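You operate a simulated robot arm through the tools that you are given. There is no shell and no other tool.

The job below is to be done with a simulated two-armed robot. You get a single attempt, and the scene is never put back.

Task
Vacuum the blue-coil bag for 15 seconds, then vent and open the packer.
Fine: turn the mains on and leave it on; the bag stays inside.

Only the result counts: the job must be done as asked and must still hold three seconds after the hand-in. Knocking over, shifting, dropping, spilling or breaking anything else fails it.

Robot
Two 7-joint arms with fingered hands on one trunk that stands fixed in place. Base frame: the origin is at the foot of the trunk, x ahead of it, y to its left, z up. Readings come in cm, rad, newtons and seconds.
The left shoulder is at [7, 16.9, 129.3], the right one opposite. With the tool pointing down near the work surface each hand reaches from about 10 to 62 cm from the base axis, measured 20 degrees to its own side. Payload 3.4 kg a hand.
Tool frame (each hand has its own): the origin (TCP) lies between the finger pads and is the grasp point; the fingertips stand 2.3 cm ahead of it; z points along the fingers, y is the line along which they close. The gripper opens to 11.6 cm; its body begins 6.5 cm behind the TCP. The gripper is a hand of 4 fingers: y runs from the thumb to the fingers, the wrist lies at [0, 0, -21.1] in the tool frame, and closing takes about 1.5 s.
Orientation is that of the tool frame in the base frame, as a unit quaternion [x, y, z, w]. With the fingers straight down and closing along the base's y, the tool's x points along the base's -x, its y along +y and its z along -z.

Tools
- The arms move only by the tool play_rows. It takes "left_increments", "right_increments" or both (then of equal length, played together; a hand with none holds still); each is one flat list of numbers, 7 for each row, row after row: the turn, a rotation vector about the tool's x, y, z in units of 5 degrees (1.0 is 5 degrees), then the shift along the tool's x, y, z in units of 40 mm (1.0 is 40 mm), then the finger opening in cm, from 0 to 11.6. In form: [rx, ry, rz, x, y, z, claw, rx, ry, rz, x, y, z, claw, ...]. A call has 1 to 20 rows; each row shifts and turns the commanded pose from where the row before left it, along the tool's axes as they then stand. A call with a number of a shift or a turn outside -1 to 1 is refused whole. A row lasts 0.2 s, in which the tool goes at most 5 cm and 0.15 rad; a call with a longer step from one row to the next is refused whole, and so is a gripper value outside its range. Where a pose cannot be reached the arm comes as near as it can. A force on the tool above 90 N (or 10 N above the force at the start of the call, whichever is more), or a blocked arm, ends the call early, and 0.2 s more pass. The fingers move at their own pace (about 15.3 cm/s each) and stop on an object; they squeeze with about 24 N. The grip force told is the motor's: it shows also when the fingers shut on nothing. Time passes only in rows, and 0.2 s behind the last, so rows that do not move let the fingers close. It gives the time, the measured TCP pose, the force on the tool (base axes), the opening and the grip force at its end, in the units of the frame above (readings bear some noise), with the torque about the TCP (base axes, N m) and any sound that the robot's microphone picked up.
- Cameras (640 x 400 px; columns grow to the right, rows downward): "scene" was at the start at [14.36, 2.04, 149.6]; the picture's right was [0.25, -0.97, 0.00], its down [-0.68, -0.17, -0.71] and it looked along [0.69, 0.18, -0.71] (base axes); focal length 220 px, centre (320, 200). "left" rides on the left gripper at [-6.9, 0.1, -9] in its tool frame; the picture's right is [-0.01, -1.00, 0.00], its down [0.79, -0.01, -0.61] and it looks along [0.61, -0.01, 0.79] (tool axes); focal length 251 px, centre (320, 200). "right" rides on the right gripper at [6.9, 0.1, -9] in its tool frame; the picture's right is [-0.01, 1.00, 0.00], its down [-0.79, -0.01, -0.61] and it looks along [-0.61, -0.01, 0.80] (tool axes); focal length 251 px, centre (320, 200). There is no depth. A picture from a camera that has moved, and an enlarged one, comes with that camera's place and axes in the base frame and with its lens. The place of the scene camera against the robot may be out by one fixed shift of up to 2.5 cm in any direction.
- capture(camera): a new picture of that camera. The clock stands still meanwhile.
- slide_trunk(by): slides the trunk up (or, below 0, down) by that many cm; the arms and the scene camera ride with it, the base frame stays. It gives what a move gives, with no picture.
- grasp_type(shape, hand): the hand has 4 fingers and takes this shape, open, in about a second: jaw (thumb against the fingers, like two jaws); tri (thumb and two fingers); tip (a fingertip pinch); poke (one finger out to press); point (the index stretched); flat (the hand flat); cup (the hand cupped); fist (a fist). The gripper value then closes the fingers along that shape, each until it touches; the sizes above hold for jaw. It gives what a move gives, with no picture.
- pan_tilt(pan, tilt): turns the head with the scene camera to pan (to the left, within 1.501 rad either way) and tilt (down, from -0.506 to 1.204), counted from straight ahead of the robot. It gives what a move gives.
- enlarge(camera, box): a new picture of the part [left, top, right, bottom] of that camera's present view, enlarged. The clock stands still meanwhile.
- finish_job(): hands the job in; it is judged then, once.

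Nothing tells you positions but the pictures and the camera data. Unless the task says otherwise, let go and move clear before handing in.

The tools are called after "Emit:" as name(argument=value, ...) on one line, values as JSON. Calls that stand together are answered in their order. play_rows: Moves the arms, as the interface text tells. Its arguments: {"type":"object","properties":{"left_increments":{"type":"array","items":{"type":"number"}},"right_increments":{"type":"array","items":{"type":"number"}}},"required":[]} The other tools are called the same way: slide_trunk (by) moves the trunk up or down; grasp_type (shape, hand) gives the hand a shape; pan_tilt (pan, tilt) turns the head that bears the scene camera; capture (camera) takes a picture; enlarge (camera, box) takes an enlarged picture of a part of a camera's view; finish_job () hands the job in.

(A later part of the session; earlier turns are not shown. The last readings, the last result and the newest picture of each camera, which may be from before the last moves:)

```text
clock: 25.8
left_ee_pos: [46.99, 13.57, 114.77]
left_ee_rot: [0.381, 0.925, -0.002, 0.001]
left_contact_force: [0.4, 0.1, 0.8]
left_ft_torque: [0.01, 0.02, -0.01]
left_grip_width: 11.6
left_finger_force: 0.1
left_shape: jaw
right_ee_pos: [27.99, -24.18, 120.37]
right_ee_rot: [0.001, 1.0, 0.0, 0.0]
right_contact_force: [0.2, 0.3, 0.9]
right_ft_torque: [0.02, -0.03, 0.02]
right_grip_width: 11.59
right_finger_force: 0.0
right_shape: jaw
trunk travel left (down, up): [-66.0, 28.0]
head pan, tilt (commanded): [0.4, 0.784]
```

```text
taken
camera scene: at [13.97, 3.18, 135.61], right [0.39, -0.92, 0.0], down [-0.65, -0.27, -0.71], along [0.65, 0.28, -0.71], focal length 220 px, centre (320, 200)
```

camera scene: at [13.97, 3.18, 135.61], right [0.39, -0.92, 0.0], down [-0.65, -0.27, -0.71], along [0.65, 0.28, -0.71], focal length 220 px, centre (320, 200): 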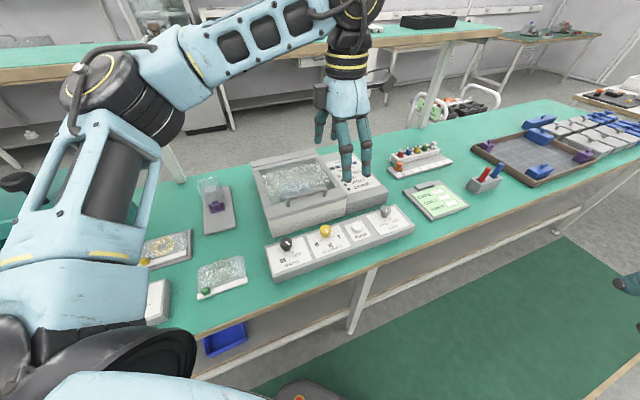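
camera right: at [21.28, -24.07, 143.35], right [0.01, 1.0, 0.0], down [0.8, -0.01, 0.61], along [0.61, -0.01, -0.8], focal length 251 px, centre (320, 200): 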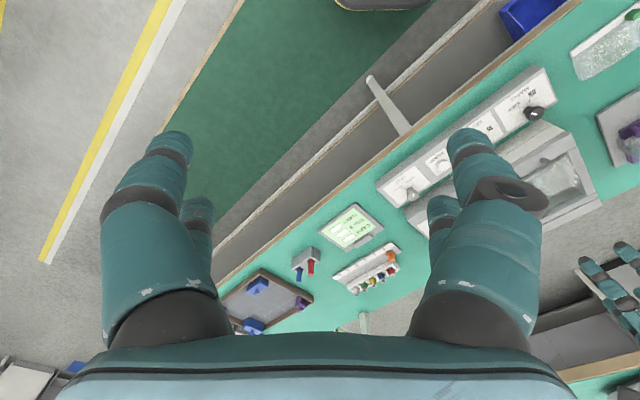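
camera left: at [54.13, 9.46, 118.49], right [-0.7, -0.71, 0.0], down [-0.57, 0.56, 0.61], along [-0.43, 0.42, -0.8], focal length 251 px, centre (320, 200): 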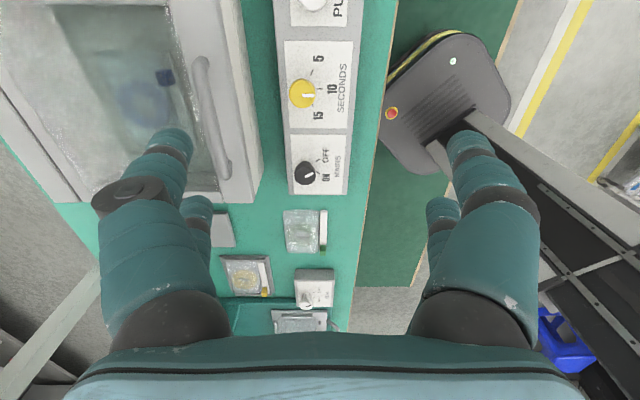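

Halfway down with no trouble. I'll check the left side for clearance between the arm and the press before going lower.

Emit:
pan_tilt(pan=1.3, tilt=0.8)

Emit:
capture(camera="scene")

```text
clock: 27.0
left_ee_pos: [46.99, 13.64, 114.81]
left_ee_rot: [0.38, 0.925, -0.001, 0.001]
left_contact_force: [1.3, -1.0, 0.2]
left_ft_torque: [-0.03, -0.01, -0.01]
left_grip_width: 11.59
left_finger_force: 0.0
left_shape: jaw
right_ee_pos: [27.92, -24.25, 120.42]
right_ee_rot: [0.0, 1.0, 0.0, 0.0]
right_contact_force: [-0.7, -0.6, 0.5]
right_ft_torque: [0.03, -0.01, -0.02]
right_grip_width: 11.59
right_finger_force: 0.1
right_shape: jaw
trunk travel left (down, up): [-66.0, 28.0]
head pan, tilt (commanded): [1.3, 0.799]
```

```text
taken
camera scene: at [8.64, 7.78, 135.48], right [0.96, -0.27, 0.0], down [-0.19, -0.69, -0.7], along [0.19, 0.67, -0.72], focal length 220 px, centre (320, 200)
```

scene: 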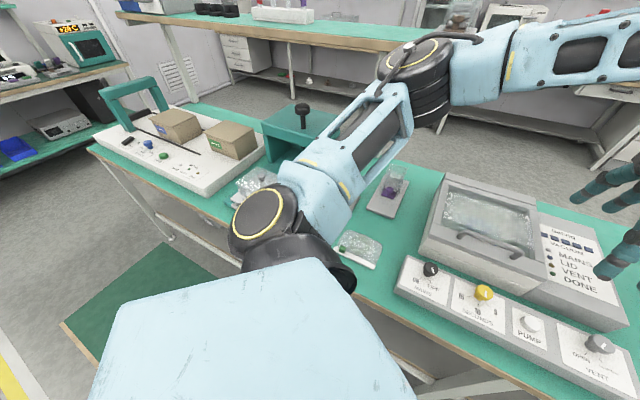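

The arm is well clear of the press and bench items. I'll lower a further 14 cm and return the head to the packer.

Emit:
slide_trunk(by=-14)

Emit:
pan_tilt(pan=0.4, tilt=0.784)

Emit:
capture(camera="scene")

Emit:
capture(camera="left")

```text
clock: 28.7
left_ee_pos: [47.03, 13.64, 100.85]
left_ee_rot: [0.38, 0.925, -0.002, 0.001]
left_contact_force: [0.5, 0.6, -0.1]
left_ft_torque: [0.01, -0.01, -0.01]
left_grip_width: 11.57
left_finger_force: 0.0
left_shape: jaw
right_ee_pos: [27.98, -24.24, 106.36]
right_ee_rot: [0.0, 1.0, -0.001, -0.001]
right_contact_force: [0.3, -0.6, 0.3]
right_ft_torque: [-0.01, -0.01, -0.02]
right_grip_width: 11.6
right_finger_force: 0.0
right_shape: jaw
trunk travel left (down, up): [-52.0, 42.0]
head pan, tilt (commanded): [1.3, 0.799]
```

```text
clock: 29.9
left_ee_pos: [47.01, 13.74, 100.7]
left_ee_rot: [0.38, 0.925, -0.001, 0.001]
left_contact_force: [-0.1, 0.3, -0.3]
left_ft_torque: [0.02, 0.03, -0.01]
left_grip_width: 11.6
left_finger_force: 0.0
left_shape: jaw
right_ee_pos: [28.03, -24.25, 106.34]
right_ee_rot: [0.0, 1.0, 0.001, 0.0]
right_contact_force: [0.2, 0.6, 0.3]
right_ft_torque: [0.03, 0.0, -0.02]
right_grip_width: 11.6
right_finger_force: 0.0
right_shape: jaw
trunk travel left (down, up): [-52.0, 42.0]
head pan, tilt (commanded): [0.4, 0.784]
```

```text
taken
camera scene: at [13.97, 3.18, 121.6], right [0.39, -0.92, 0.0], down [-0.65, -0.28, -0.71], along [0.65, 0.28, -0.71], focal length 220 px, centre (320, 200)
```

scene: 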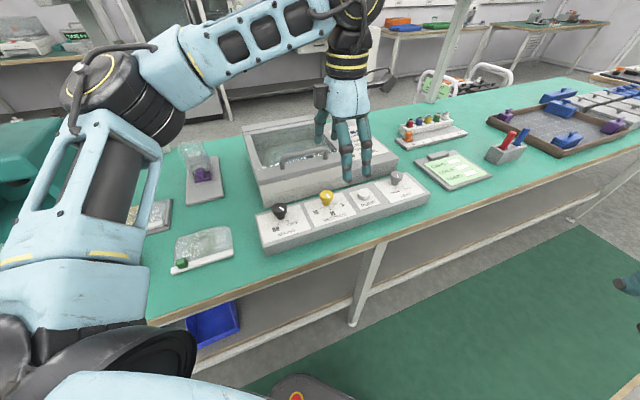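

```text
taken
camera left: at [51.79, 8.88, 109.9], right [-0.7, -0.72, 0.0], down [-0.57, 0.56, 0.6], along [-0.43, 0.42, -0.8], focal length 251 px, centre (320, 200)
```

left: 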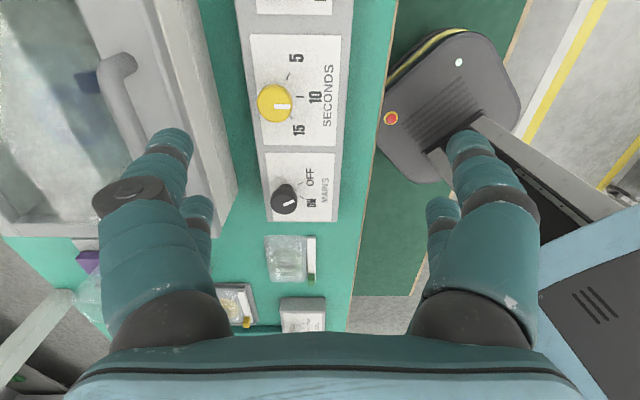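

The trunk is now at −28 cm and the left hand is over the seconds knob region at z≈101. I'll zoom on the knobs from this nearer view to pin down plate height and knob size.

Emit:
enlarge(camera="left", box=[230, 60, 350, 230])

Emit:
enlarge(camera="scene", box=[250, 170, 350, 250])

Emit:
enlarge(camera="scene", box=[330, 150, 440, 230])

```text
2.35 times, centred on (290, 145) of left
camera zoom: at [51.79, 8.88, 109.9], right [-0.7, -0.72, 0.0], down [-0.57, 0.56, 0.6], along [-0.43, 0.42, -0.8], focal length 592 px, centre (391, 329)
```

zoom: 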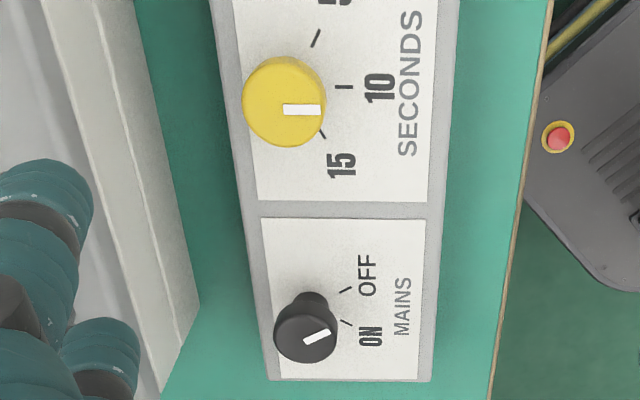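

```text
5.00 times, centred on (300, 210) of scene
camera zoom: at [13.97, 3.18, 121.6], right [0.39, -0.92, 0.0], down [-0.65, -0.28, -0.71], along [0.65, 0.28, -0.71], focal length 1100 px, centre (420, 150)
```

zoom: 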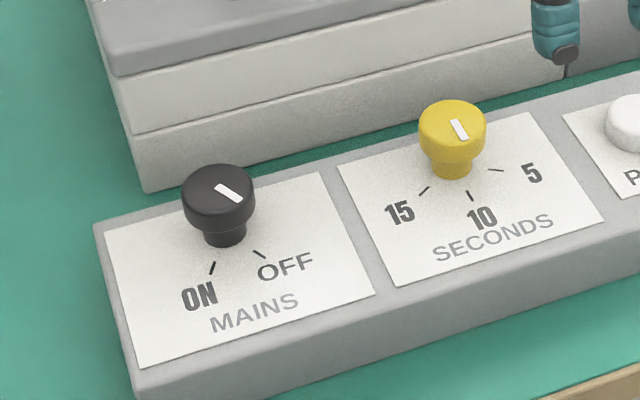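

```text
5.00 times, centred on (385, 190) of scene
camera zoom: at [13.97, 3.18, 121.6], right [0.39, -0.92, 0.0], down [-0.65, -0.28, -0.71], along [0.65, 0.28, -0.71], focal length 1100 px, centre (-5, 250)
```

zoom: 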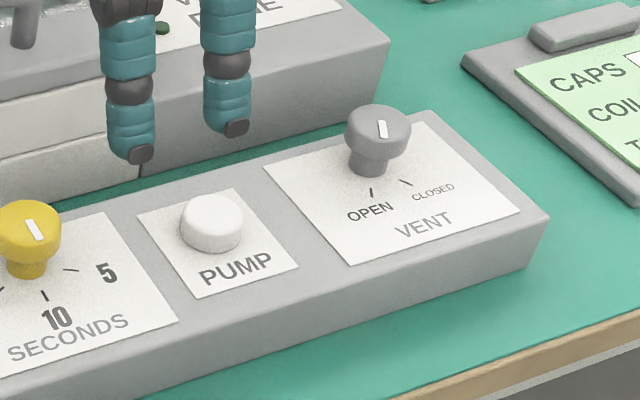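

Plate height is about 82.3, caps about 3.3 cm wide from z≈83.3 to 85.3. The vent (s≈44) is the furthest control, so I'll test whether the left hand tilted about 50° with fingers toward +s can reach above it, staying well above everything.

Emit:
play_rows(left_increments=[0, -1, 0, 0, 0, 0, 8, 0, -1, 0, 0, 0, 0, 8, 0, -1, 0, 0, 0, 0, 8, 0, -1, 0, 0, 0, 0, 8, 0, -1, 0, 0, 0, 0, 8, 0, -1, 0, 0, 0, 0, 8, 0, -1, 0, 0, 0, 0, 8, 0, -1, 0, 0, 0, 0, 8, 0, -1, 0, 0, 0, 0, 8, 0, -1, 0, 0, 0, 0, 8])

Emit:
play_rows(left_increments=[0, 0, 0, -0.263, 0.158, 0.883, 8, 0, 0, 0, -0.263, 0.158, 0.883, 8, 0, 0, 0, -0.263, 0.158, 0.883, 8, 0, 0, 0, -0.263, 0.158, 0.883, 8, 0, 0, 0, -0.263, 0.158, 0.883, 8, 0, 0, 0, -0.263, 0.158, 0.883, 8])

Emit:
capture(camera="scene")

Emit:
capture(camera="left")

```text
clock: 32.1
left_ee_pos: [46.87, 13.76, 100.7]
left_ee_rot: [0.344, 0.837, -0.162, 0.393]
left_contact_force: [-0.4, 0.4, -0.1]
left_ft_torque: [-0.01, 0.0, 0.01]
left_grip_width: 8.03
left_finger_force: 0.1
left_shape: jaw
right_ee_pos: [28.04, -24.18, 106.44]
right_ee_rot: [0.001, 1.0, 0.0, 0.0]
right_contact_force: [-0.4, 0.2, 0.5]
right_ft_torque: [0.02, -0.04, 0.04]
right_grip_width: 11.61
right_finger_force: 0.0
right_shape: jaw
trunk travel left (down, up): [-52.0, 42.0]
head pan, tilt (commanded): [0.4, 0.784]
```

```text
clock: 33.5
left_ee_pos: [62.49, 3.65, 92.1]
left_ee_rot: [0.345, 0.837, -0.163, 0.392]
left_contact_force: [0.3, -0.5, -0.1]
left_ft_torque: [0.01, 0.0, -0.02]
left_grip_width: 8.05
left_finger_force: 0.0
left_shape: jaw
left hand out of reach, approached as far as the arm can: row 6
right_ee_pos: [28.06, -24.36, 106.49]
right_ee_rot: [0.0, 1.0, 0.001, -0.001]
right_contact_force: [-0.1, -0.7, 0.1]
right_ft_torque: [0.0, -0.01, -0.04]
right_grip_width: 11.6
right_finger_force: 0.1
right_shape: jaw
trunk travel left (down, up): [-52.0, 42.0]
head pan, tilt (commanded): [0.4, 0.784]
```

```text
taken
camera scene: at [13.95, 3.19, 121.61], right [0.39, -0.92, 0.0], down [-0.65, -0.27, -0.71], along [0.65, 0.28, -0.71], focal length 220 px, centre (320, 200)
```

scene: 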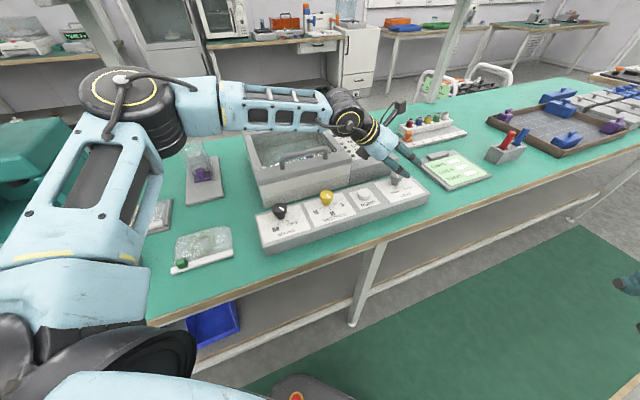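

```text
taken
camera left: at [60.68, 5.46, 103.21], right [-0.7, -0.71, 0.01], down [-0.7, 0.68, -0.22], along [0.15, -0.16, -0.97], focal length 251 px, centre (320, 200)
```

left: 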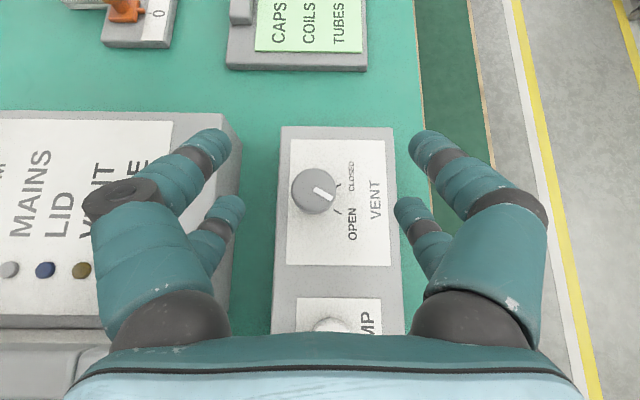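

With a 50° tilt the left hand reaches s≈41.6 right by the vent knob, so the left arm can do it with slightly more tilt. I'll zoom on the vent from this overhead view to read the pointer.

Emit:
enlarge(camera="left", box=[260, 120, 420, 240])

```text
3.33 times, centred on (340, 180) of left
camera zoom: at [60.68, 5.46, 103.21], right [-0.7, -0.71, 0.01], down [-0.7, 0.68, -0.22], along [0.15, -0.16, -0.97], focal length 838 px, centre (253, 267)
```

zoom: 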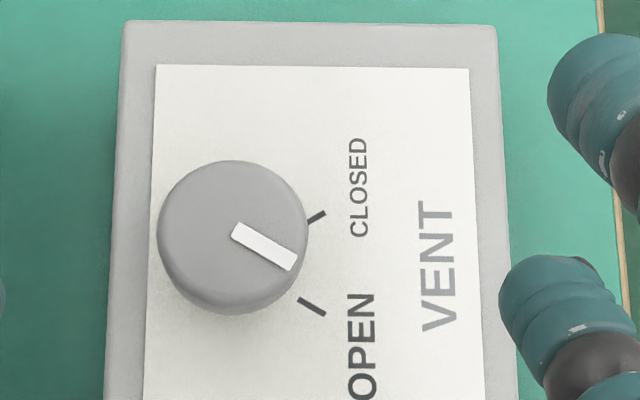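

The vent pointer is at OPEN (its axis at s=43.7, n=47.0, x≈64.1, y≈2.4), and CLOSED is 60° counter-clockwise. To gain reach at grip height I'll raise the hand, slide the trunk down another 10 cm and increase the tilt.

Emit:
play_rows(left_increments=[0, 0, 0, -0.455, 0, -0.626, 8, 0, 0, 0, -0.455, 0, -0.626, 8, 0, 0, 0, -0.455, 0, -0.626, 8, 0, 0, 0, -0.455, 0, -0.626, 8])

Emit:
slide_trunk(by=-10)

Emit:
capture(camera="scene")

```text
clock: 34.5
left_ee_pos: [60.25, 5.81, 104.26]
left_ee_rot: [0.344, 0.838, -0.162, 0.392]
left_contact_force: [-0.8, -0.7, 0.6]
left_ft_torque: [-0.01, 0.01, 0.0]
left_grip_width: 8.03
left_finger_force: 0.1
left_shape: jaw
right_ee_pos: [27.88, -24.26, 106.3]
right_ee_rot: [0.0, 1.0, 0.001, 0.0]
right_contact_force: [0.1, 0.0, -0.3]
right_ft_torque: [0.03, -0.03, 0.02]
right_grip_width: 11.6
right_finger_force: 0.1
right_shape: jaw
trunk travel left (down, up): [-52.0, 42.0]
head pan, tilt (commanded): [0.4, 0.784]
```

```text
clock: 35.8
left_ee_pos: [60.29, 5.85, 94.27]
left_ee_rot: [0.345, 0.837, -0.162, 0.392]
left_contact_force: [0.4, 0.3, -0.2]
left_ft_torque: [0.01, -0.02, -0.01]
left_grip_width: 8.03
left_finger_force: 0.0
left_shape: jaw
right_ee_pos: [28.11, -24.24, 96.35]
right_ee_rot: [0.0, 1.0, 0.0, 0.001]
right_contact_force: [-0.3, 0.0, -0.5]
right_ft_torque: [0.0, 0.01, 0.01]
right_grip_width: 11.59
right_finger_force: 0.1
right_shape: jaw
trunk travel left (down, up): [-42.0, 52.0]
head pan, tilt (commanded): [0.4, 0.784]
```

```text
taken
camera scene: at [13.95, 3.18, 111.61], right [0.39, -0.92, 0.0], down [-0.65, -0.27, -0.71], along [0.65, 0.28, -0.71], focal length 220 px, centre (320, 200)
```

scene: 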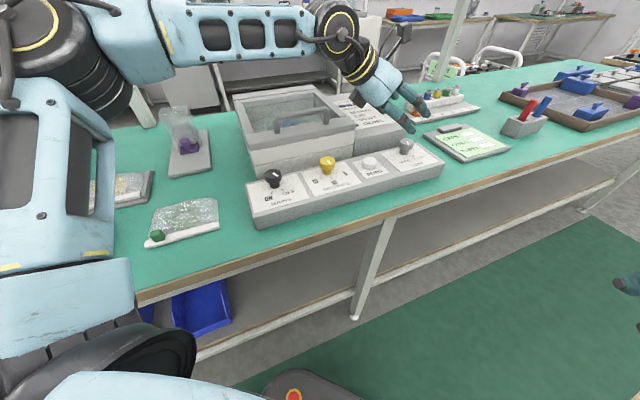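

The arms are clear after lowering. I'll tilt to 60° and hover just above the vent knob (TCP s≈42.9, n≈47, z≈91) with the fingers opened to 6 cm, then look.

Emit:
play_rows(left_increments=[0, -1, 0, 0, 0, 0, 6, 0, -1, 0, 0, 0, 0, 6, 0, 0, 0, 0.079, 0.029, 0.68, 6, 0, 0, 0, 0.079, 0.029, 0.68, 6, 0, 0, 0, 0, 0, 0, 6])

Emit:
capture(camera="left")

Emit:
enlarge(camera="scene", box=[300, 40, 480, 200])

```text
clock: 37.0
left_ee_pos: [63.53, 2.73, 91.02]
left_ee_rot: [0.329, 0.8, -0.191, 0.464]
left_contact_force: [-0.4, -0.2, 1.3]
left_ft_torque: [0.0, 0.04, -0.03]
left_grip_width: 6.07
left_finger_force: 0.0
left_shape: jaw
right_ee_pos: [27.99, -24.29, 96.33]
right_ee_rot: [0.0, 1.0, 0.0, 0.0]
right_contact_force: [-0.6, 0.1, 0.7]
right_ft_torque: [0.0, 0.0, 0.02]
right_grip_width: 11.57
right_finger_force: 0.0
right_shape: jaw
trunk travel left (down, up): [-42.0, 52.0]
head pan, tilt (commanded): [0.4, 0.784]
```

```text
taken
camera left: at [60.32, 5.86, 101.57], right [-0.7, -0.71, 0.01], down [-0.66, 0.64, -0.39], along [0.27, -0.28, -0.92], focal length 251 px, centre (320, 200)
```

left: 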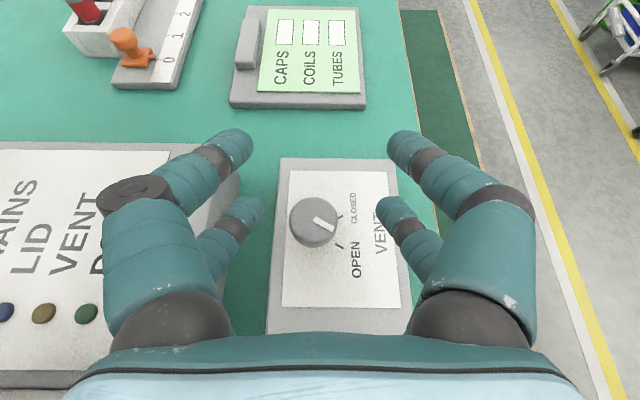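

```text
2.50 times, centred on (390, 120) of scene
camera zoom: at [13.91, 3.15, 111.61], right [0.39, -0.92, 0.0], down [-0.65, -0.27, -0.71], along [0.65, 0.28, -0.71], focal length 550 px, centre (145, 400)
```

zoom: 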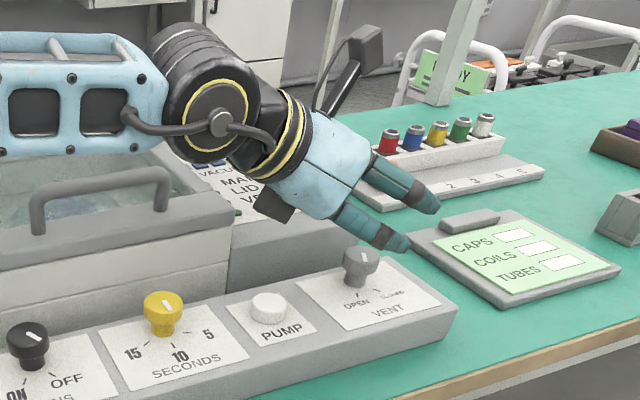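

The tilted hand reaches over the vent with margin, and the lower finger pair straddles the knob (knob about 0.25 cm toward +n of centre). I'll yaw 15° clockwise first, centre on it, then descend to grip height in small steps.

Emit:
play_rows(left_increments=[0.866, 0, 0.5, 0, 0.035, 0, 6, 0.866, 0, 0.5, 0, 0.035, 0, 6, 0.866, 0, 0.5, 0, 0.035, 0, 6, 0, 0, 0, 0.3, 0, 0.174, 6, 0, 0, 0, 0.3, 0, 0.174, 6])

Emit:
capture(camera="left")

Emit:
enlarge(camera="scene", box=[300, 60, 460, 200])

```text
clock: 38.2
left_ee_pos: [63.91, 3.14, 88.22]
left_ee_rot: [0.43, 0.751, -0.249, 0.435]
left_contact_force: [0.3, 0.2, 0.1]
left_ft_torque: [0.01, -0.03, -0.04]
left_grip_width: 6.03
left_finger_force: 0.1
left_shape: jaw
right_ee_pos: [28.09, -24.23, 96.4]
right_ee_rot: [0.0, 1.0, 0.0, -0.001]
right_contact_force: [0.5, 0.3, 0.1]
right_ft_torque: [-0.05, -0.03, -0.01]
right_grip_width: 11.59
right_finger_force: 0.0
right_shape: jaw
trunk travel left (down, up): [-42.0, 52.0]
head pan, tilt (commanded): [0.4, 0.784]
```

```text
taken
camera left: at [61.61, 6.91, 98.72], right [-0.86, -0.51, 0.01], down [-0.47, 0.79, -0.39], along [0.19, -0.34, -0.92], focal length 251 px, centre (320, 200)
```

left: 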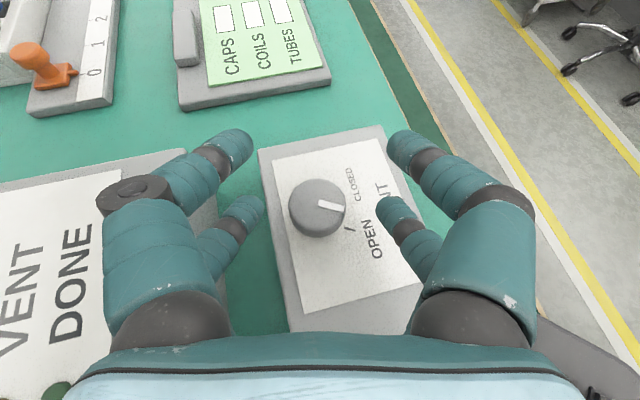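

```text
2.86 times, centred on (380, 130) of scene
camera zoom: at [13.99, 3.18, 111.6], right [0.39, -0.92, 0.0], down [-0.65, -0.27, -0.71], along [0.65, 0.28, -0.71], focal length 629 px, centre (149, 400)
```

zoom: 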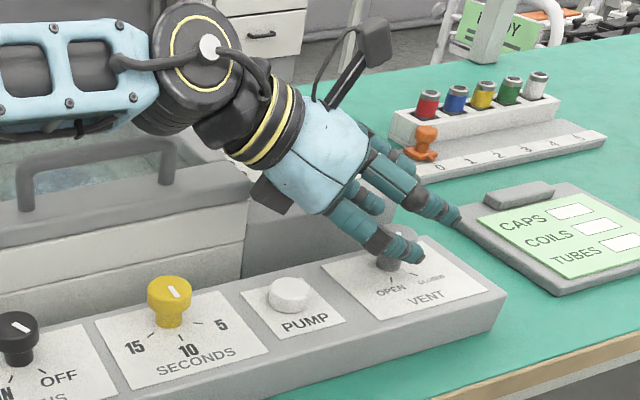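

The knob is centred between the lower fingers. I'll descend the last 1.4 cm in two small steps and check.

Emit:
play_rows(left_increments=[0, 0, 0, 0.148, 0, 0.0856, 6, 0, 0, 0, 0.148, 0, 0.0856, 6])

Emit:
capture(camera="left")

Emit:
enlarge(camera="scene", box=[360, 100, 450, 180])

```text
clock: 38.8
left_ee_pos: [63.76, 3.11, 86.9]
left_ee_rot: [0.43, 0.751, -0.249, 0.435]
left_contact_force: [-0.2, 0.0, -0.2]
left_ft_torque: [-0.02, -0.01, -0.02]
left_grip_width: 6.06
left_finger_force: 0.1
left_shape: jaw
right_ee_pos: [28.04, -24.12, 96.46]
right_ee_rot: [0.0, 1.0, 0.001, 0.0]
right_contact_force: [-0.6, 0.1, 0.5]
right_ft_torque: [0.03, 0.03, 0.0]
right_grip_width: 11.6
right_finger_force: 0.1
right_shape: jaw
trunk travel left (down, up): [-42.0, 52.0]
head pan, tilt (commanded): [0.4, 0.784]
```

```text
taken
camera left: at [61.47, 6.86, 97.47], right [-0.86, -0.51, 0.01], down [-0.47, 0.79, -0.39], along [0.19, -0.34, -0.92], focal length 251 px, centre (320, 200)
```

left: 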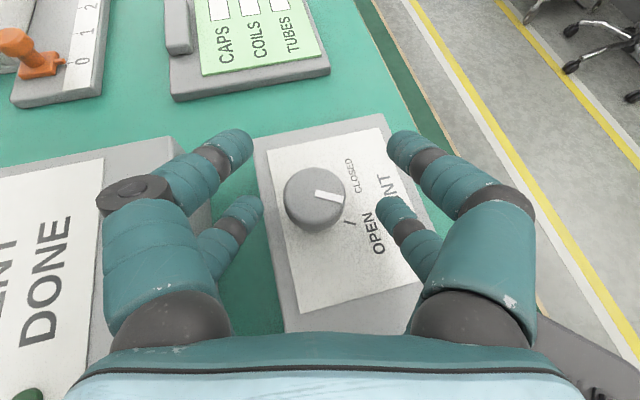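

```text
5.00 times, centred on (405, 140) of scene
camera zoom: at [13.98, 3.18, 111.6], right [0.39, -0.92, 0.0], down [-0.65, -0.27, -0.71], along [0.65, 0.28, -0.71], focal length 1100 px, centre (-105, 500)
```

zoom: 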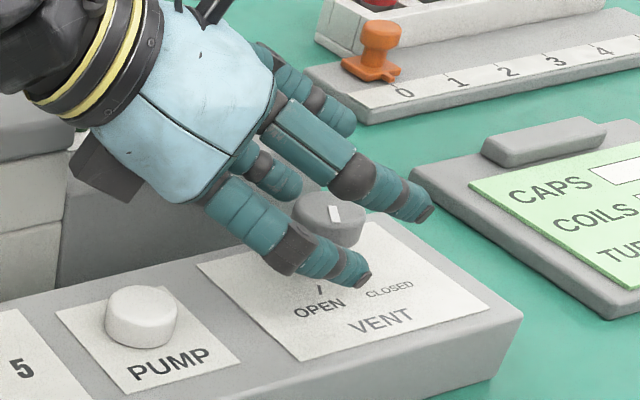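

The lower fingers are level with the cap with a slight sideways offset of about 0.3 cm. I'll centre, then close on the knob.

Emit:
play_rows(left_increments=[0, 0, 0, 0, 0.07, 0, 6, 0, 0, 0, 0, 0, 0, 4, 0, 0, 0, 0, 0, 0, 2, 0, 0, 0, 0, 0, 0, 1, 0, 0, 0, 0, 0, 0, 0, 0, 0, 0, 0, 0, 0, 0, 0, 0, 0, 0, 0, 0, 0])

Emit:
capture(camera="left")

Emit:
enlarge(camera="scene", box=[360, 100, 450, 180])

```text
clock: 40.4
left_ee_pos: [63.83, 3.42, 86.88]
left_ee_rot: [0.431, 0.75, -0.25, 0.434]
left_contact_force: [-2.1, 2.9, -2.7]
left_ft_torque: [0.09, 0.03, -0.01]
left_grip_width: 0.03
left_finger_force: 24.2
left_shape: jaw
left hand out of reach, approached as far as the arm can: row 1
right_ee_pos: [27.83, -24.15, 96.4]
right_ee_rot: [0.0, 1.0, 0.0, 0.0]
right_contact_force: [-0.2, 0.2, -1.0]
right_ft_torque: [0.0, 0.0, -0.01]
right_grip_width: 11.6
right_finger_force: 0.1
right_shape: jaw
trunk travel left (down, up): [-42.0, 52.0]
head pan, tilt (commanded): [0.4, 0.784]
```

```text
taken
camera left: at [61.61, 7.13, 97.42], right [-0.86, -0.51, 0.01], down [-0.47, 0.79, -0.39], along [0.19, -0.34, -0.92], focal length 251 px, centre (320, 200)
```

left: 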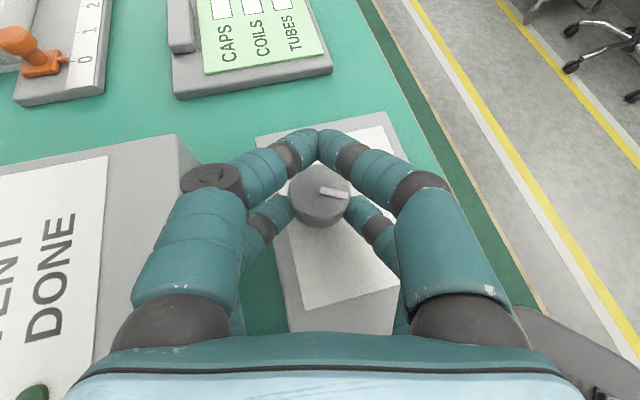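

```text
5.00 times, centred on (405, 140) of scene
camera zoom: at [13.97, 3.23, 111.6], right [0.39, -0.92, 0.0], down [-0.65, -0.28, -0.71], along [0.65, 0.28, -0.71], focal length 1100 px, centre (-105, 500)
```

zoom: 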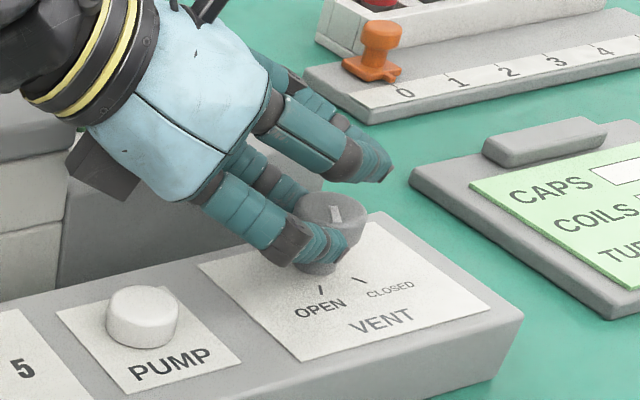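

The lower finger pair pinches the cap on both sides. I'll turn 20° counter-clockwise about the vertical through the knob and look at the pointer.

Emit:
play_rows(left_increments=[-0.866, 0, -0.5, 0, -0.0175, 0, 0, -0.866, 0, -0.5, 0, -0.0175, 0, 0, -0.866, 0, -0.5, 0, -0.0175, 0, 0, -0.866, 0, -0.5, 0, -0.0175, 0, 0])

Emit:
capture(camera="left")

Emit:
enlarge(camera="scene", box=[360, 100, 450, 180])

```text
clock: 41.4
left_ee_pos: [63.58, 3.1, 86.92]
left_ee_rot: [0.294, 0.814, -0.171, 0.471]
left_contact_force: [-2.8, -2.8, -5.9]
left_ft_torque: [-0.03, 0.12, -0.08]
left_grip_width: 0.04
left_finger_force: 24.5
left_shape: jaw
right_ee_pos: [28.06, -24.22, 96.37]
right_ee_rot: [0.0, 1.0, -0.001, 0.0]
right_contact_force: [0.4, -0.5, 0.1]
right_ft_torque: [-0.01, 0.05, -0.02]
right_grip_width: 11.59
right_finger_force: 0.1
right_shape: jaw
trunk travel left (down, up): [-42.0, 52.0]
head pan, tilt (commanded): [0.4, 0.784]
```

```text
taken
camera left: at [60.16, 5.96, 97.49], right [-0.64, -0.77, 0.01], down [-0.71, 0.58, -0.39], along [0.29, -0.25, -0.92], focal length 251 px, centre (320, 200)
```

left: 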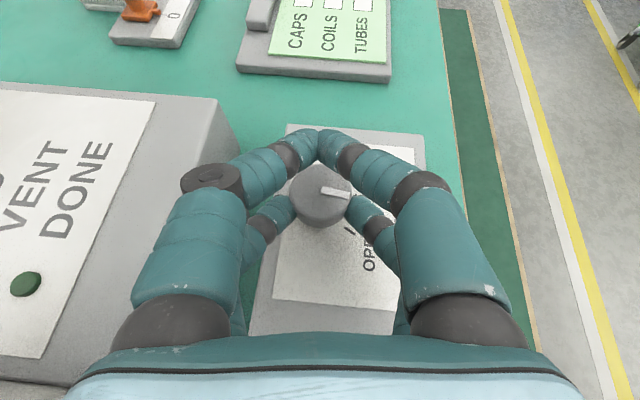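

```text
5.00 times, centred on (405, 140) of scene
camera zoom: at [14.01, 3.14, 111.59], right [0.39, -0.92, 0.0], down [-0.65, -0.27, -0.71], along [0.65, 0.28, -0.71], focal length 1100 px, centre (-105, 500)
```

zoom: 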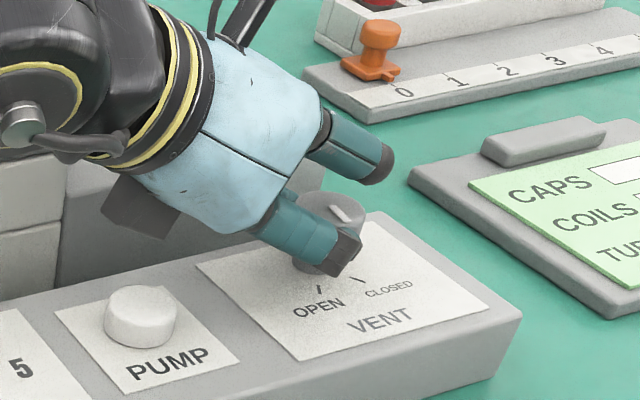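

The knob turned with the hand, about 20°. I'll continue another 15° counter-clockwise in this grip.

Emit:
play_rows(left_increments=[-0.866, 0, -0.5, 0, -0.0175, 0, 0, -0.866, 0, -0.5, 0, -0.0175, 0, 0, -0.866, 0, -0.5, 0, -0.0175, 0, 0])

Emit:
capture(camera="left")

```text
clock: 42.2
left_ee_pos: [63.38, 3.16, 86.92]
left_ee_rot: [0.185, 0.845, -0.108, 0.489]
left_contact_force: [0.9, -10.5, -5.7]
left_ft_torque: [-0.2, -0.02, -0.08]
left_grip_width: 0.0
left_finger_force: 23.8
left_shape: jaw
left hand out of reach, approached as far as the arm can: row 3
right_ee_pos: [28.12, -24.48, 96.25]
right_ee_rot: [0.001, 1.0, 0.0, 0.0]
right_contact_force: [0.1, 0.5, -0.2]
right_ft_torque: [0.01, -0.05, 0.0]
right_grip_width: 11.61
right_finger_force: 0.1
right_shape: jaw
trunk travel left (down, up): [-42.0, 52.0]
head pan, tilt (commanded): [0.4, 0.784]
```

```text
taken
camera left: at [59.32, 5.07, 97.56], right [-0.42, -0.91, 0.01], down [-0.84, 0.38, -0.39], along [0.35, -0.17, -0.92], focal length 251 px, centre (320, 200)
```

left: 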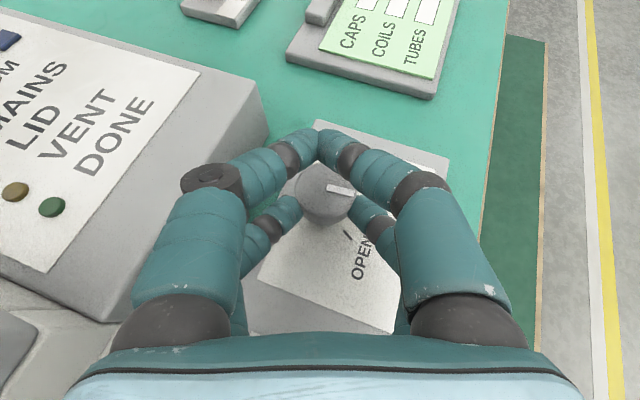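

The knob has followed for 35°. I'll open, swing the hand back 30° clockwise around the knob, and grip again.

Emit:
play_rows(left_increments=[0, 0, 0, 0, 0, 0, 6, 0, 0, 0, 0, 0, 0, 6, 0, 0, 0, 0, 0, 0, 6, 0.866, 0, 0.5, 0, 0.01, 0, 6, 0.866, 0, 0.5, 0, 0.01, 0, 6, 0.866, 0, 0.5, 0, 0.01, 0, 6, 0.866, 0, 0.5, 0, 0.01, 0, 6, 0.866, 0, 0.5, 0, 0.01, 0, 6, 0.866, 0, 0.5, 0, 0.01, 0, 6, 0, 0, 0, -0.0375, 0, 0.065, 6])

Emit:
capture(camera="left")

```text
clock: 44.4
left_ee_pos: [63.57, 3.52, 86.99]
left_ee_rot: [0.397, 0.769, -0.231, 0.445]
left_contact_force: [-0.4, -0.3, 0.2]
left_ft_torque: [0.01, 0.02, 0.02]
left_grip_width: 5.94
left_finger_force: 0.1
left_shape: jaw
right_ee_pos: [27.97, -24.24, 96.24]
right_ee_rot: [0.0, 1.0, 0.0, 0.0]
right_contact_force: [-0.2, -0.1, -0.3]
right_ft_torque: [-0.01, -0.03, -0.02]
right_grip_width: 11.59
right_finger_force: 0.0
right_shape: jaw
trunk travel left (down, up): [-42.0, 52.0]
head pan, tilt (commanded): [0.4, 0.784]
```

```text
taken
camera left: at [60.93, 7.12, 97.58], right [-0.81, -0.58, 0.01], down [-0.54, 0.75, -0.39], along [0.22, -0.32, -0.92], focal length 251 px, centre (320, 200)
```

left: 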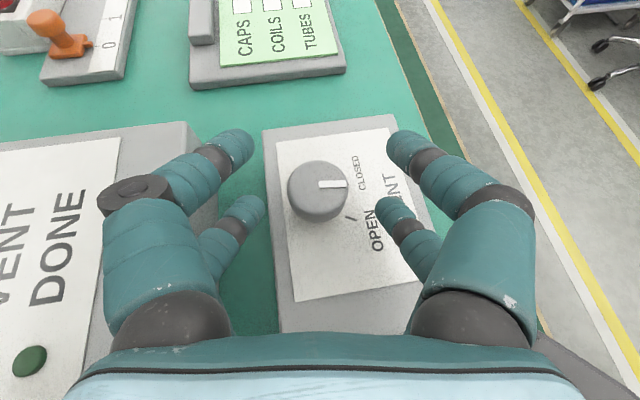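

Reopened and swung back. I'll zoom to measure how far the pointer actually went.

Emit:
enlarge(camera="left", box=[270, 130, 410, 240])

```text
3.64 times, centred on (340, 185) of left
camera zoom: at [60.93, 7.12, 97.58], right [-0.81, -0.58, 0.01], down [-0.54, 0.75, -0.39], along [0.22, -0.32, -0.92], focal length 914 px, centre (247, 254)
```

zoom: 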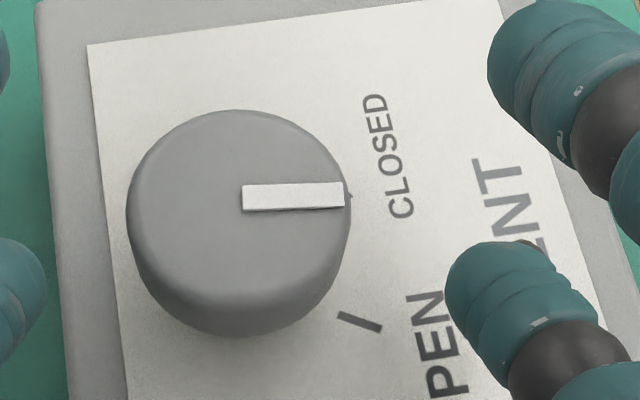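

The pointer is now about 10° on the OPEN side of mid, so it has turned 20° net (it slipped back a little on release). I'll grip again and turn 25° more.

Emit:
play_rows(left_increments=[0, 0, 0, 0, 0, 0, 4, 0, 0, 0, 0, 0, 0, 2, 0, 0, 0, 0, 0, 0, 0, 0, 0, 0, 0, 0, 0, 0, 0, 0, 0, 0, 0, 0, 0, 0, 0, 0, 0, 0, 0, 0, -0.866, 0, -0.5, 0, -0.0175, 0, 0, -0.866, 0, -0.5, 0, -0.0175, 0, 0, -0.866, 0, -0.5, 0, -0.0175, 0, 0, -0.866, 0, -0.5, 0, -0.0175, 0, 0, -0.866, 0, -0.5, 0, -0.0175, 0, 0, 0, 0, 0, 0, 0, 0, 0])

Emit:
enlarge(camera="left", box=[250, 110, 410, 240])

```text
clock: 47.0
left_ee_pos: [63.13, 3.28, 86.97]
left_ee_rot: [0.222, 0.836, -0.13, 0.484]
left_contact_force: [-14.4, 0.8, -5.6]
left_ft_torque: [0.05, 0.4, -0.11]
left_grip_width: 0.0
left_finger_force: 24.3
left_shape: jaw
right_ee_pos: [27.84, -24.2, 96.4]
right_ee_rot: [0.0, 1.0, -0.001, 0.001]
right_contact_force: [0.0, 0.0, 0.2]
right_ft_torque: [0.0, 0.01, 0.0]
right_grip_width: 11.61
right_finger_force: 0.0
right_shape: jaw
trunk travel left (down, up): [-42.0, 52.0]
head pan, tilt (commanded): [0.4, 0.784]
```

```text
3.08 times, centred on (330, 175) of left
camera zoom: at [59.23, 5.39, 97.59], right [-0.49, -0.87, 0.01], down [-0.8, 0.45, -0.39], along [0.33, -0.2, -0.92], focal length 774 px, centre (289, 277)
```

zoom: 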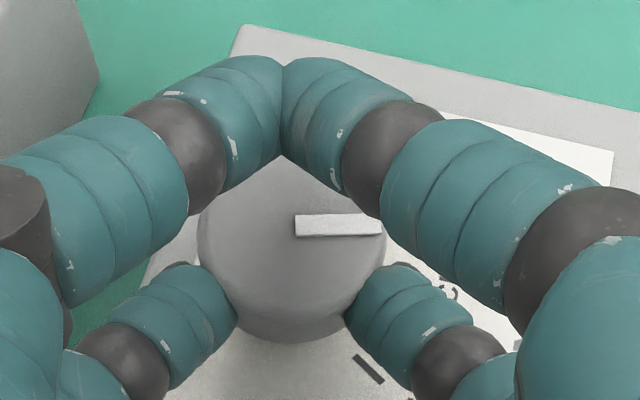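

The pointer is now about 15° past mid toward CLOSED. The pinch sits slightly behind the knob's centre, so I'll release, check the pointer, then move forward 0.5 cm for the last stroke.

Emit:
play_rows(left_increments=[0, 0, 0, 0, 0, 0, 6, 0, 0, 0, 0, 0, 0, 6])

Emit:
enlarge(camera="left", box=[250, 110, 410, 240])

```text
clock: 47.6
left_ee_pos: [63.43, 3.32, 87.07]
left_ee_rot: [0.221, 0.836, -0.129, 0.485]
left_contact_force: [0.6, 0.1, -0.5]
left_ft_torque: [0.04, 0.01, 0.01]
left_grip_width: 5.94
left_finger_force: 0.0
left_shape: jaw
right_ee_pos: [28.08, -24.23, 96.41]
right_ee_rot: [-0.001, 1.0, 0.0, 0.0]
right_contact_force: [0.2, 0.0, 0.2]
right_ft_torque: [0.0, 0.02, -0.02]
right_grip_width: 11.61
right_finger_force: 0.0
right_shape: jaw
trunk travel left (down, up): [-42.0, 52.0]
head pan, tilt (commanded): [0.4, 0.784]
```

```text
3.08 times, centred on (330, 175) of left
camera zoom: at [59.48, 5.44, 97.62], right [-0.49, -0.87, 0.01], down [-0.8, 0.45, -0.39], along [0.33, -0.2, -0.92], focal length 774 px, centre (289, 277)
```

zoom: 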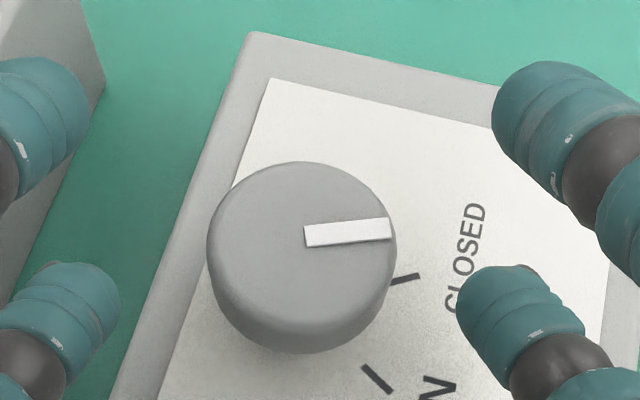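

Only about 9° remain to the CLOSED tick. I'll swing back 20°, move forward 0.4 cm, re-grip and check before the last stroke.

Emit:
play_rows(left_increments=[0.866, 0, 0.5, 0, 0, 0, 6, 0.866, 0, 0.5, 0, 0, 0, 6, 0.866, 0, 0.5, 0, 0, 0, 6, 0.866, 0, 0.5, 0, 0, 0, 6, 0, 0, 0, -0.05, -0.011, 0.088, 6, 0, 0, 0, 0, 0, 0, 4, 0, 0, 0, 0, 0, 0, 2, 0, 0, 0, 0, 0, 0, 0, 0, 0, 0, 0, 0, 0, 0, 0, 0, 0, 0, 0, 0, 0, 0, 0, 0, 0, 0, 0, 0])

Emit:
enlarge(camera="left", box=[250, 110, 410, 240])

```text
clock: 50.0
left_ee_pos: [63.58, 2.96, 86.98]
left_ee_rot: [0.364, 0.785, -0.212, 0.455]
left_contact_force: [-0.9, 3.4, -1.7]
left_ft_torque: [0.07, 0.04, 0.04]
left_grip_width: 0.07
left_finger_force: 24.2
left_shape: jaw
right_ee_pos: [27.91, -24.2, 96.42]
right_ee_rot: [-0.001, 1.0, 0.0, 0.0]
right_contact_force: [-0.2, -0.1, 0.0]
right_ft_torque: [0.0, -0.04, 0.0]
right_grip_width: 11.59
right_finger_force: 0.0
right_shape: jaw
trunk travel left (down, up): [-42.0, 52.0]
head pan, tilt (commanded): [0.4, 0.784]
```

```text
3.08 times, centred on (330, 175) of left
camera zoom: at [60.63, 6.3, 97.52], right [-0.76, -0.65, 0.01], down [-0.6, 0.7, -0.39], along [0.25, -0.3, -0.92], focal length 774 px, centre (289, 277)
```

zoom: 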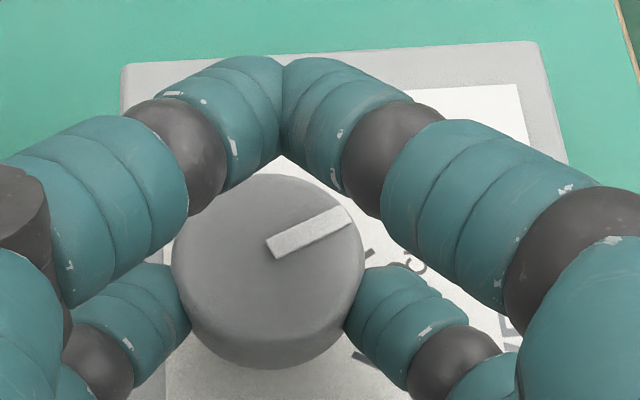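

Well-centred pinch; the pointer reads about 20° toward CLOSED, so 10° more is needed. I'll turn 11° counter-clockwise, then release and check.

Emit:
play_rows(left_increments=[-0.866, 0, -0.5, 0, -0.0175, 0, 0, -0.866, 0, -0.5, 0, -0.0175, 0, 0, -0.19, 0, -0.11, 0, 0, 0, 0, 0, 0, 0, 0, 0, 0, 0])

Emit:
enlarge(camera="left", box=[250, 110, 410, 240])

Emit:
play_rows(left_increments=[0, 0, 0, 0, 0, 0, 6, 0, 0, 0, 0, 0, 0, 6])

Emit:
enlarge(camera="left", box=[250, 110, 410, 240])

```text
clock: 51.0
left_ee_pos: [63.28, 2.7, 87.08]
left_ee_rot: [0.286, 0.817, -0.166, 0.472]
left_contact_force: [-4.5, -1.7, -3.3]
left_ft_torque: [0.01, 0.08, -0.33]
left_grip_width: 0.1
left_finger_force: 24.0
left_shape: jaw
right_ee_pos: [28.04, -24.33, 96.24]
right_ee_rot: [0.0, 1.0, 0.0, -0.001]
right_contact_force: [-0.2, -0.1, -0.1]
right_ft_torque: [-0.01, -0.02, 0.02]
right_grip_width: 11.61
right_finger_force: 0.0
right_shape: jaw
trunk travel left (down, up): [-42.0, 52.0]
head pan, tilt (commanded): [0.4, 0.784]
```

```text
3.08 times, centred on (330, 175) of left
camera zoom: at [59.92, 5.51, 97.54], right [-0.62, -0.78, 0.01], down [-0.72, 0.57, -0.39], along [0.3, -0.25, -0.92], focal length 774 px, centre (289, 277)
```

zoom: 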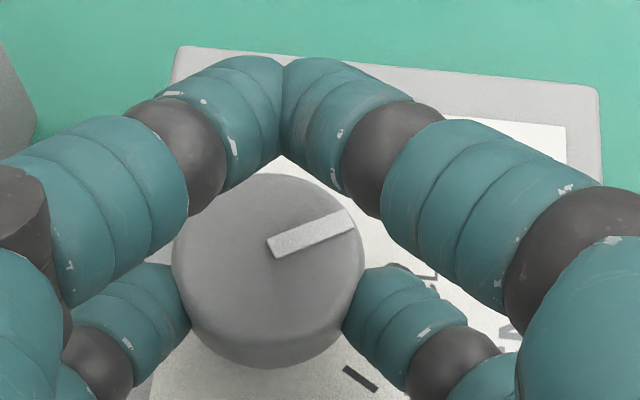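

```text
clock: 51.6
left_ee_pos: [63.5, 2.81, 87.04]
left_ee_rot: [0.286, 0.817, -0.166, 0.473]
left_contact_force: [-0.3, -0.4, 0.7]
left_ft_torque: [0.0, 0.01, -0.02]
left_grip_width: 5.94
left_finger_force: 0.1
left_shape: jaw
right_ee_pos: [28.09, -24.31, 96.35]
right_ee_rot: [0.001, 1.0, 0.0, 0.0]
right_contact_force: [-0.3, 0.1, 0.7]
right_ft_torque: [0.03, 0.02, -0.03]
right_grip_width: 11.62
right_finger_force: 0.1
right_shape: jaw
trunk travel left (down, up): [-42.0, 52.0]
head pan, tilt (commanded): [0.4, 0.784]
```

```text
3.08 times, centred on (330, 175) of left
camera zoom: at [59.95, 5.62, 97.61], right [-0.62, -0.78, 0.01], down [-0.72, 0.57, -0.39], along [0.3, -0.25, -0.92], focal length 774 px, centre (289, 277)
```

zoom: 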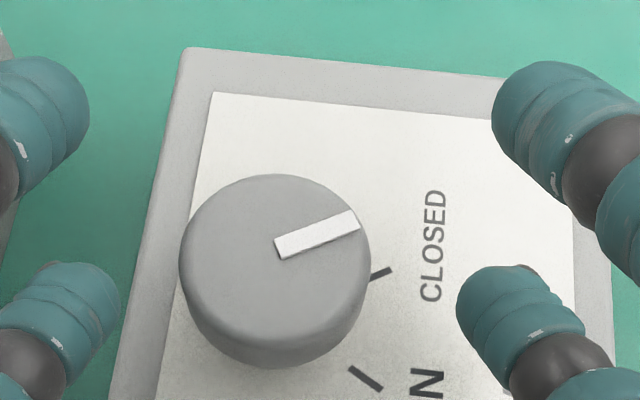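

The vent pointer is now within about 2° of CLOSED. I'll lift away, back off along the strip, bring the hand upright above the seconds knob and turn it ready for the 60° clockwise stroke.

Emit:
play_rows(left_increments=[0, 0, 0, -0.866, 0, -0.5, 6, 0, 0, 0, -0.866, 0, -0.5, 6, 0, 0, 0, 0.5, 0, -0.866, 6, 0, 0, 0, 0.5, 0, -0.866, 6, 0, 0, 0, 0.5, 0, -0.866, 6, 0, 0, 0, 0.5, 0, -0.866, 6, 0, 0, 0, 0.5, 0, -0.866, 6])

Emit:
play_rows(left_increments=[0, 1, 0, 0, 0, 0, 6, 0, 1, 0, 0, 0, 0, 6, 0, 1, 0, 0, 0, 0, 6, 0, 1, 0, 0, 0, 0, 6, 0, 1, 0, 0, 0, 0, 6, 0, 1, 0, 0, 0, 0, 6, 0, 1, 0, 0, 0, 0, 6, 0, 1, 0, 0, 0, 0, 6, 0, 1, 0, 0, 0, 0, 6, 0, 1, 0, 0, 0, 0, 6, 0, 1, 0, 0, 0, 0, 6, 0, 1, 0, 0, 0, 0, 6])

Emit:
capture(camera="left")

Emit:
capture(camera="scene")

```text
clock: 53.2
left_ee_pos: [47.62, 15.26, 95.15]
left_ee_rot: [0.286, 0.816, -0.167, 0.474]
left_contact_force: [0.0, 0.7, 0.5]
left_ft_torque: [0.02, 0.01, -0.04]
left_grip_width: 5.94
left_finger_force: 0.0
left_shape: jaw
right_ee_pos: [27.94, -24.31, 96.51]
right_ee_rot: [0.0, 1.0, -0.001, 0.0]
right_contact_force: [-0.5, -0.3, -1.2]
right_ft_torque: [-0.04, -0.02, 0.01]
right_grip_width: 11.59
right_finger_force: 0.1
right_shape: jaw
trunk travel left (down, up): [-42.0, 52.0]
head pan, tilt (commanded): [0.4, 0.784]
```

```text
clock: 55.8
left_ee_pos: [47.34, 15.95, 94.57]
left_ee_rot: [0.331, 0.944, -0.001, 0.0]
left_contact_force: [0.1, 0.2, -0.6]
left_ft_torque: [-0.02, -0.03, 0.02]
left_grip_width: 5.96
left_finger_force: 0.0
left_shape: jaw
left hand out of reach, approached as far as the arm can: row 12
right_ee_pos: [27.98, -24.28, 96.4]
right_ee_rot: [0.0, 1.0, 0.0, 0.0]
right_contact_force: [0.0, 0.1, 0.4]
right_ft_torque: [0.01, 0.03, -0.01]
right_grip_width: 11.58
right_finger_force: 0.0
right_shape: jaw
trunk travel left (down, up): [-42.0, 52.0]
head pan, tilt (commanded): [0.4, 0.784]
```

```text
taken
camera left: at [52.63, 11.72, 103.76], right [-0.62, -0.79, 0.0], down [-0.63, 0.49, 0.61], along [-0.48, 0.37, -0.8], focal length 251 px, centre (320, 200)
```

left: 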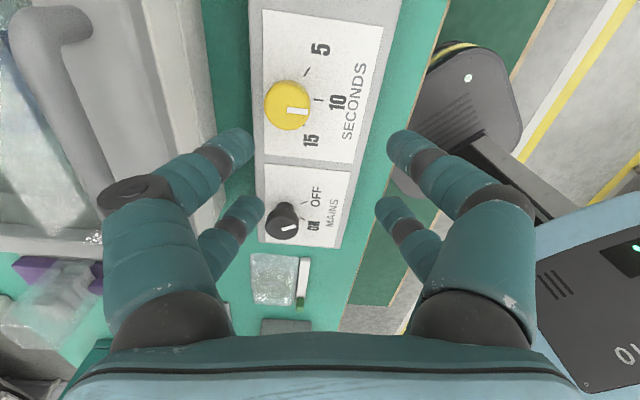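

```text
taken
camera scene: at [13.99, 3.22, 111.6], right [0.39, -0.92, 0.0], down [-0.65, -0.28, -0.71], along [0.65, 0.28, -0.71], focal length 220 px, centre (320, 200)
```

scene: 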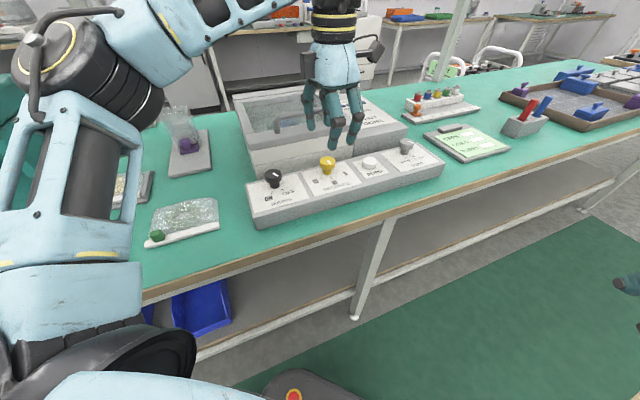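

The hand is upright just short of the seconds knob (s=22.2, n=44.8). I'll turn it 24° counter-clockwise and move over the knob at z≈90.

Emit:
play_rows(left_increments=[0, 0, -0.96, 0, 0, 0, 6, 0, 0, -0.96, 0, 0, 0, 6, 0, 0, -0.96, 0, 0, 0, 6, 0, 0, -0.96, 0, 0, 0, 6, 0, 0, -0.96, 0, 0, 0, 6, 0, 0, 0, -0.216, 0.2, 0.57, 6, 0, 0, 0, -0.216, 0.2, 0.57, 6])

Emit:
capture(camera="left")

Emit:
enlarge(camera="scene", box=[240, 40, 420, 220])

```text
clock: 57.4
left_ee_pos: [49.34, 17.06, 90.04]
left_ee_rot: [0.127, 0.992, -0.002, 0.0]
left_contact_force: [-0.7, -1.2, 0.5]
left_ft_torque: [0.0, 0.05, 0.0]
left_grip_width: 5.99
left_finger_force: 0.0
left_shape: jaw
right_ee_pos: [28.09, -24.16, 96.36]
right_ee_rot: [0.0, 1.0, 0.0, -0.001]
right_contact_force: [0.9, -0.4, 0.6]
right_ft_torque: [0.05, -0.01, 0.0]
right_grip_width: 11.58
right_finger_force: 0.1
right_shape: jaw
trunk travel left (down, up): [-42.0, 52.0]
head pan, tilt (commanded): [0.4, 0.784]
```

```text
taken
camera left: at [56.01, 15.38, 99.17], right [-0.24, -0.97, 0.0], down [-0.77, 0.2, 0.61], along [-0.59, 0.15, -0.8], focal length 251 px, centre (320, 200)
```

left: 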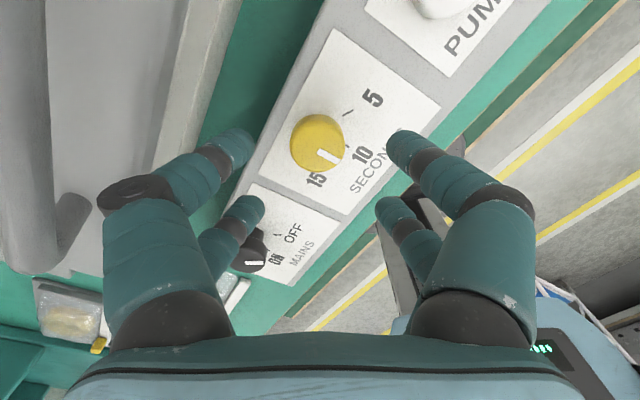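

```text
2.22 times, centred on (330, 130) of scene
camera zoom: at [14.02, 3.19, 111.6], right [0.39, -0.92, 0.0], down [-0.65, -0.27, -0.71], along [0.65, 0.28, -0.71], focal length 489 px, centre (298, 356)
```

zoom: 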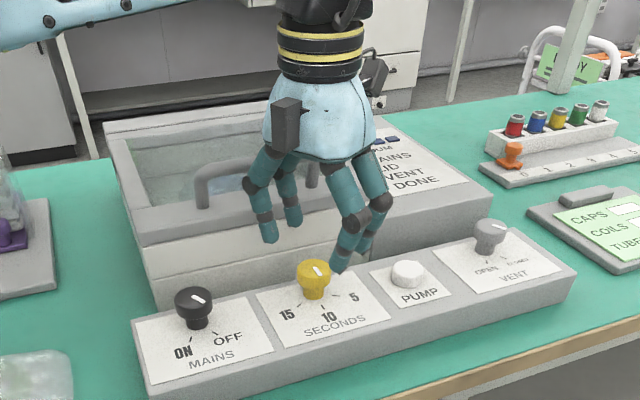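

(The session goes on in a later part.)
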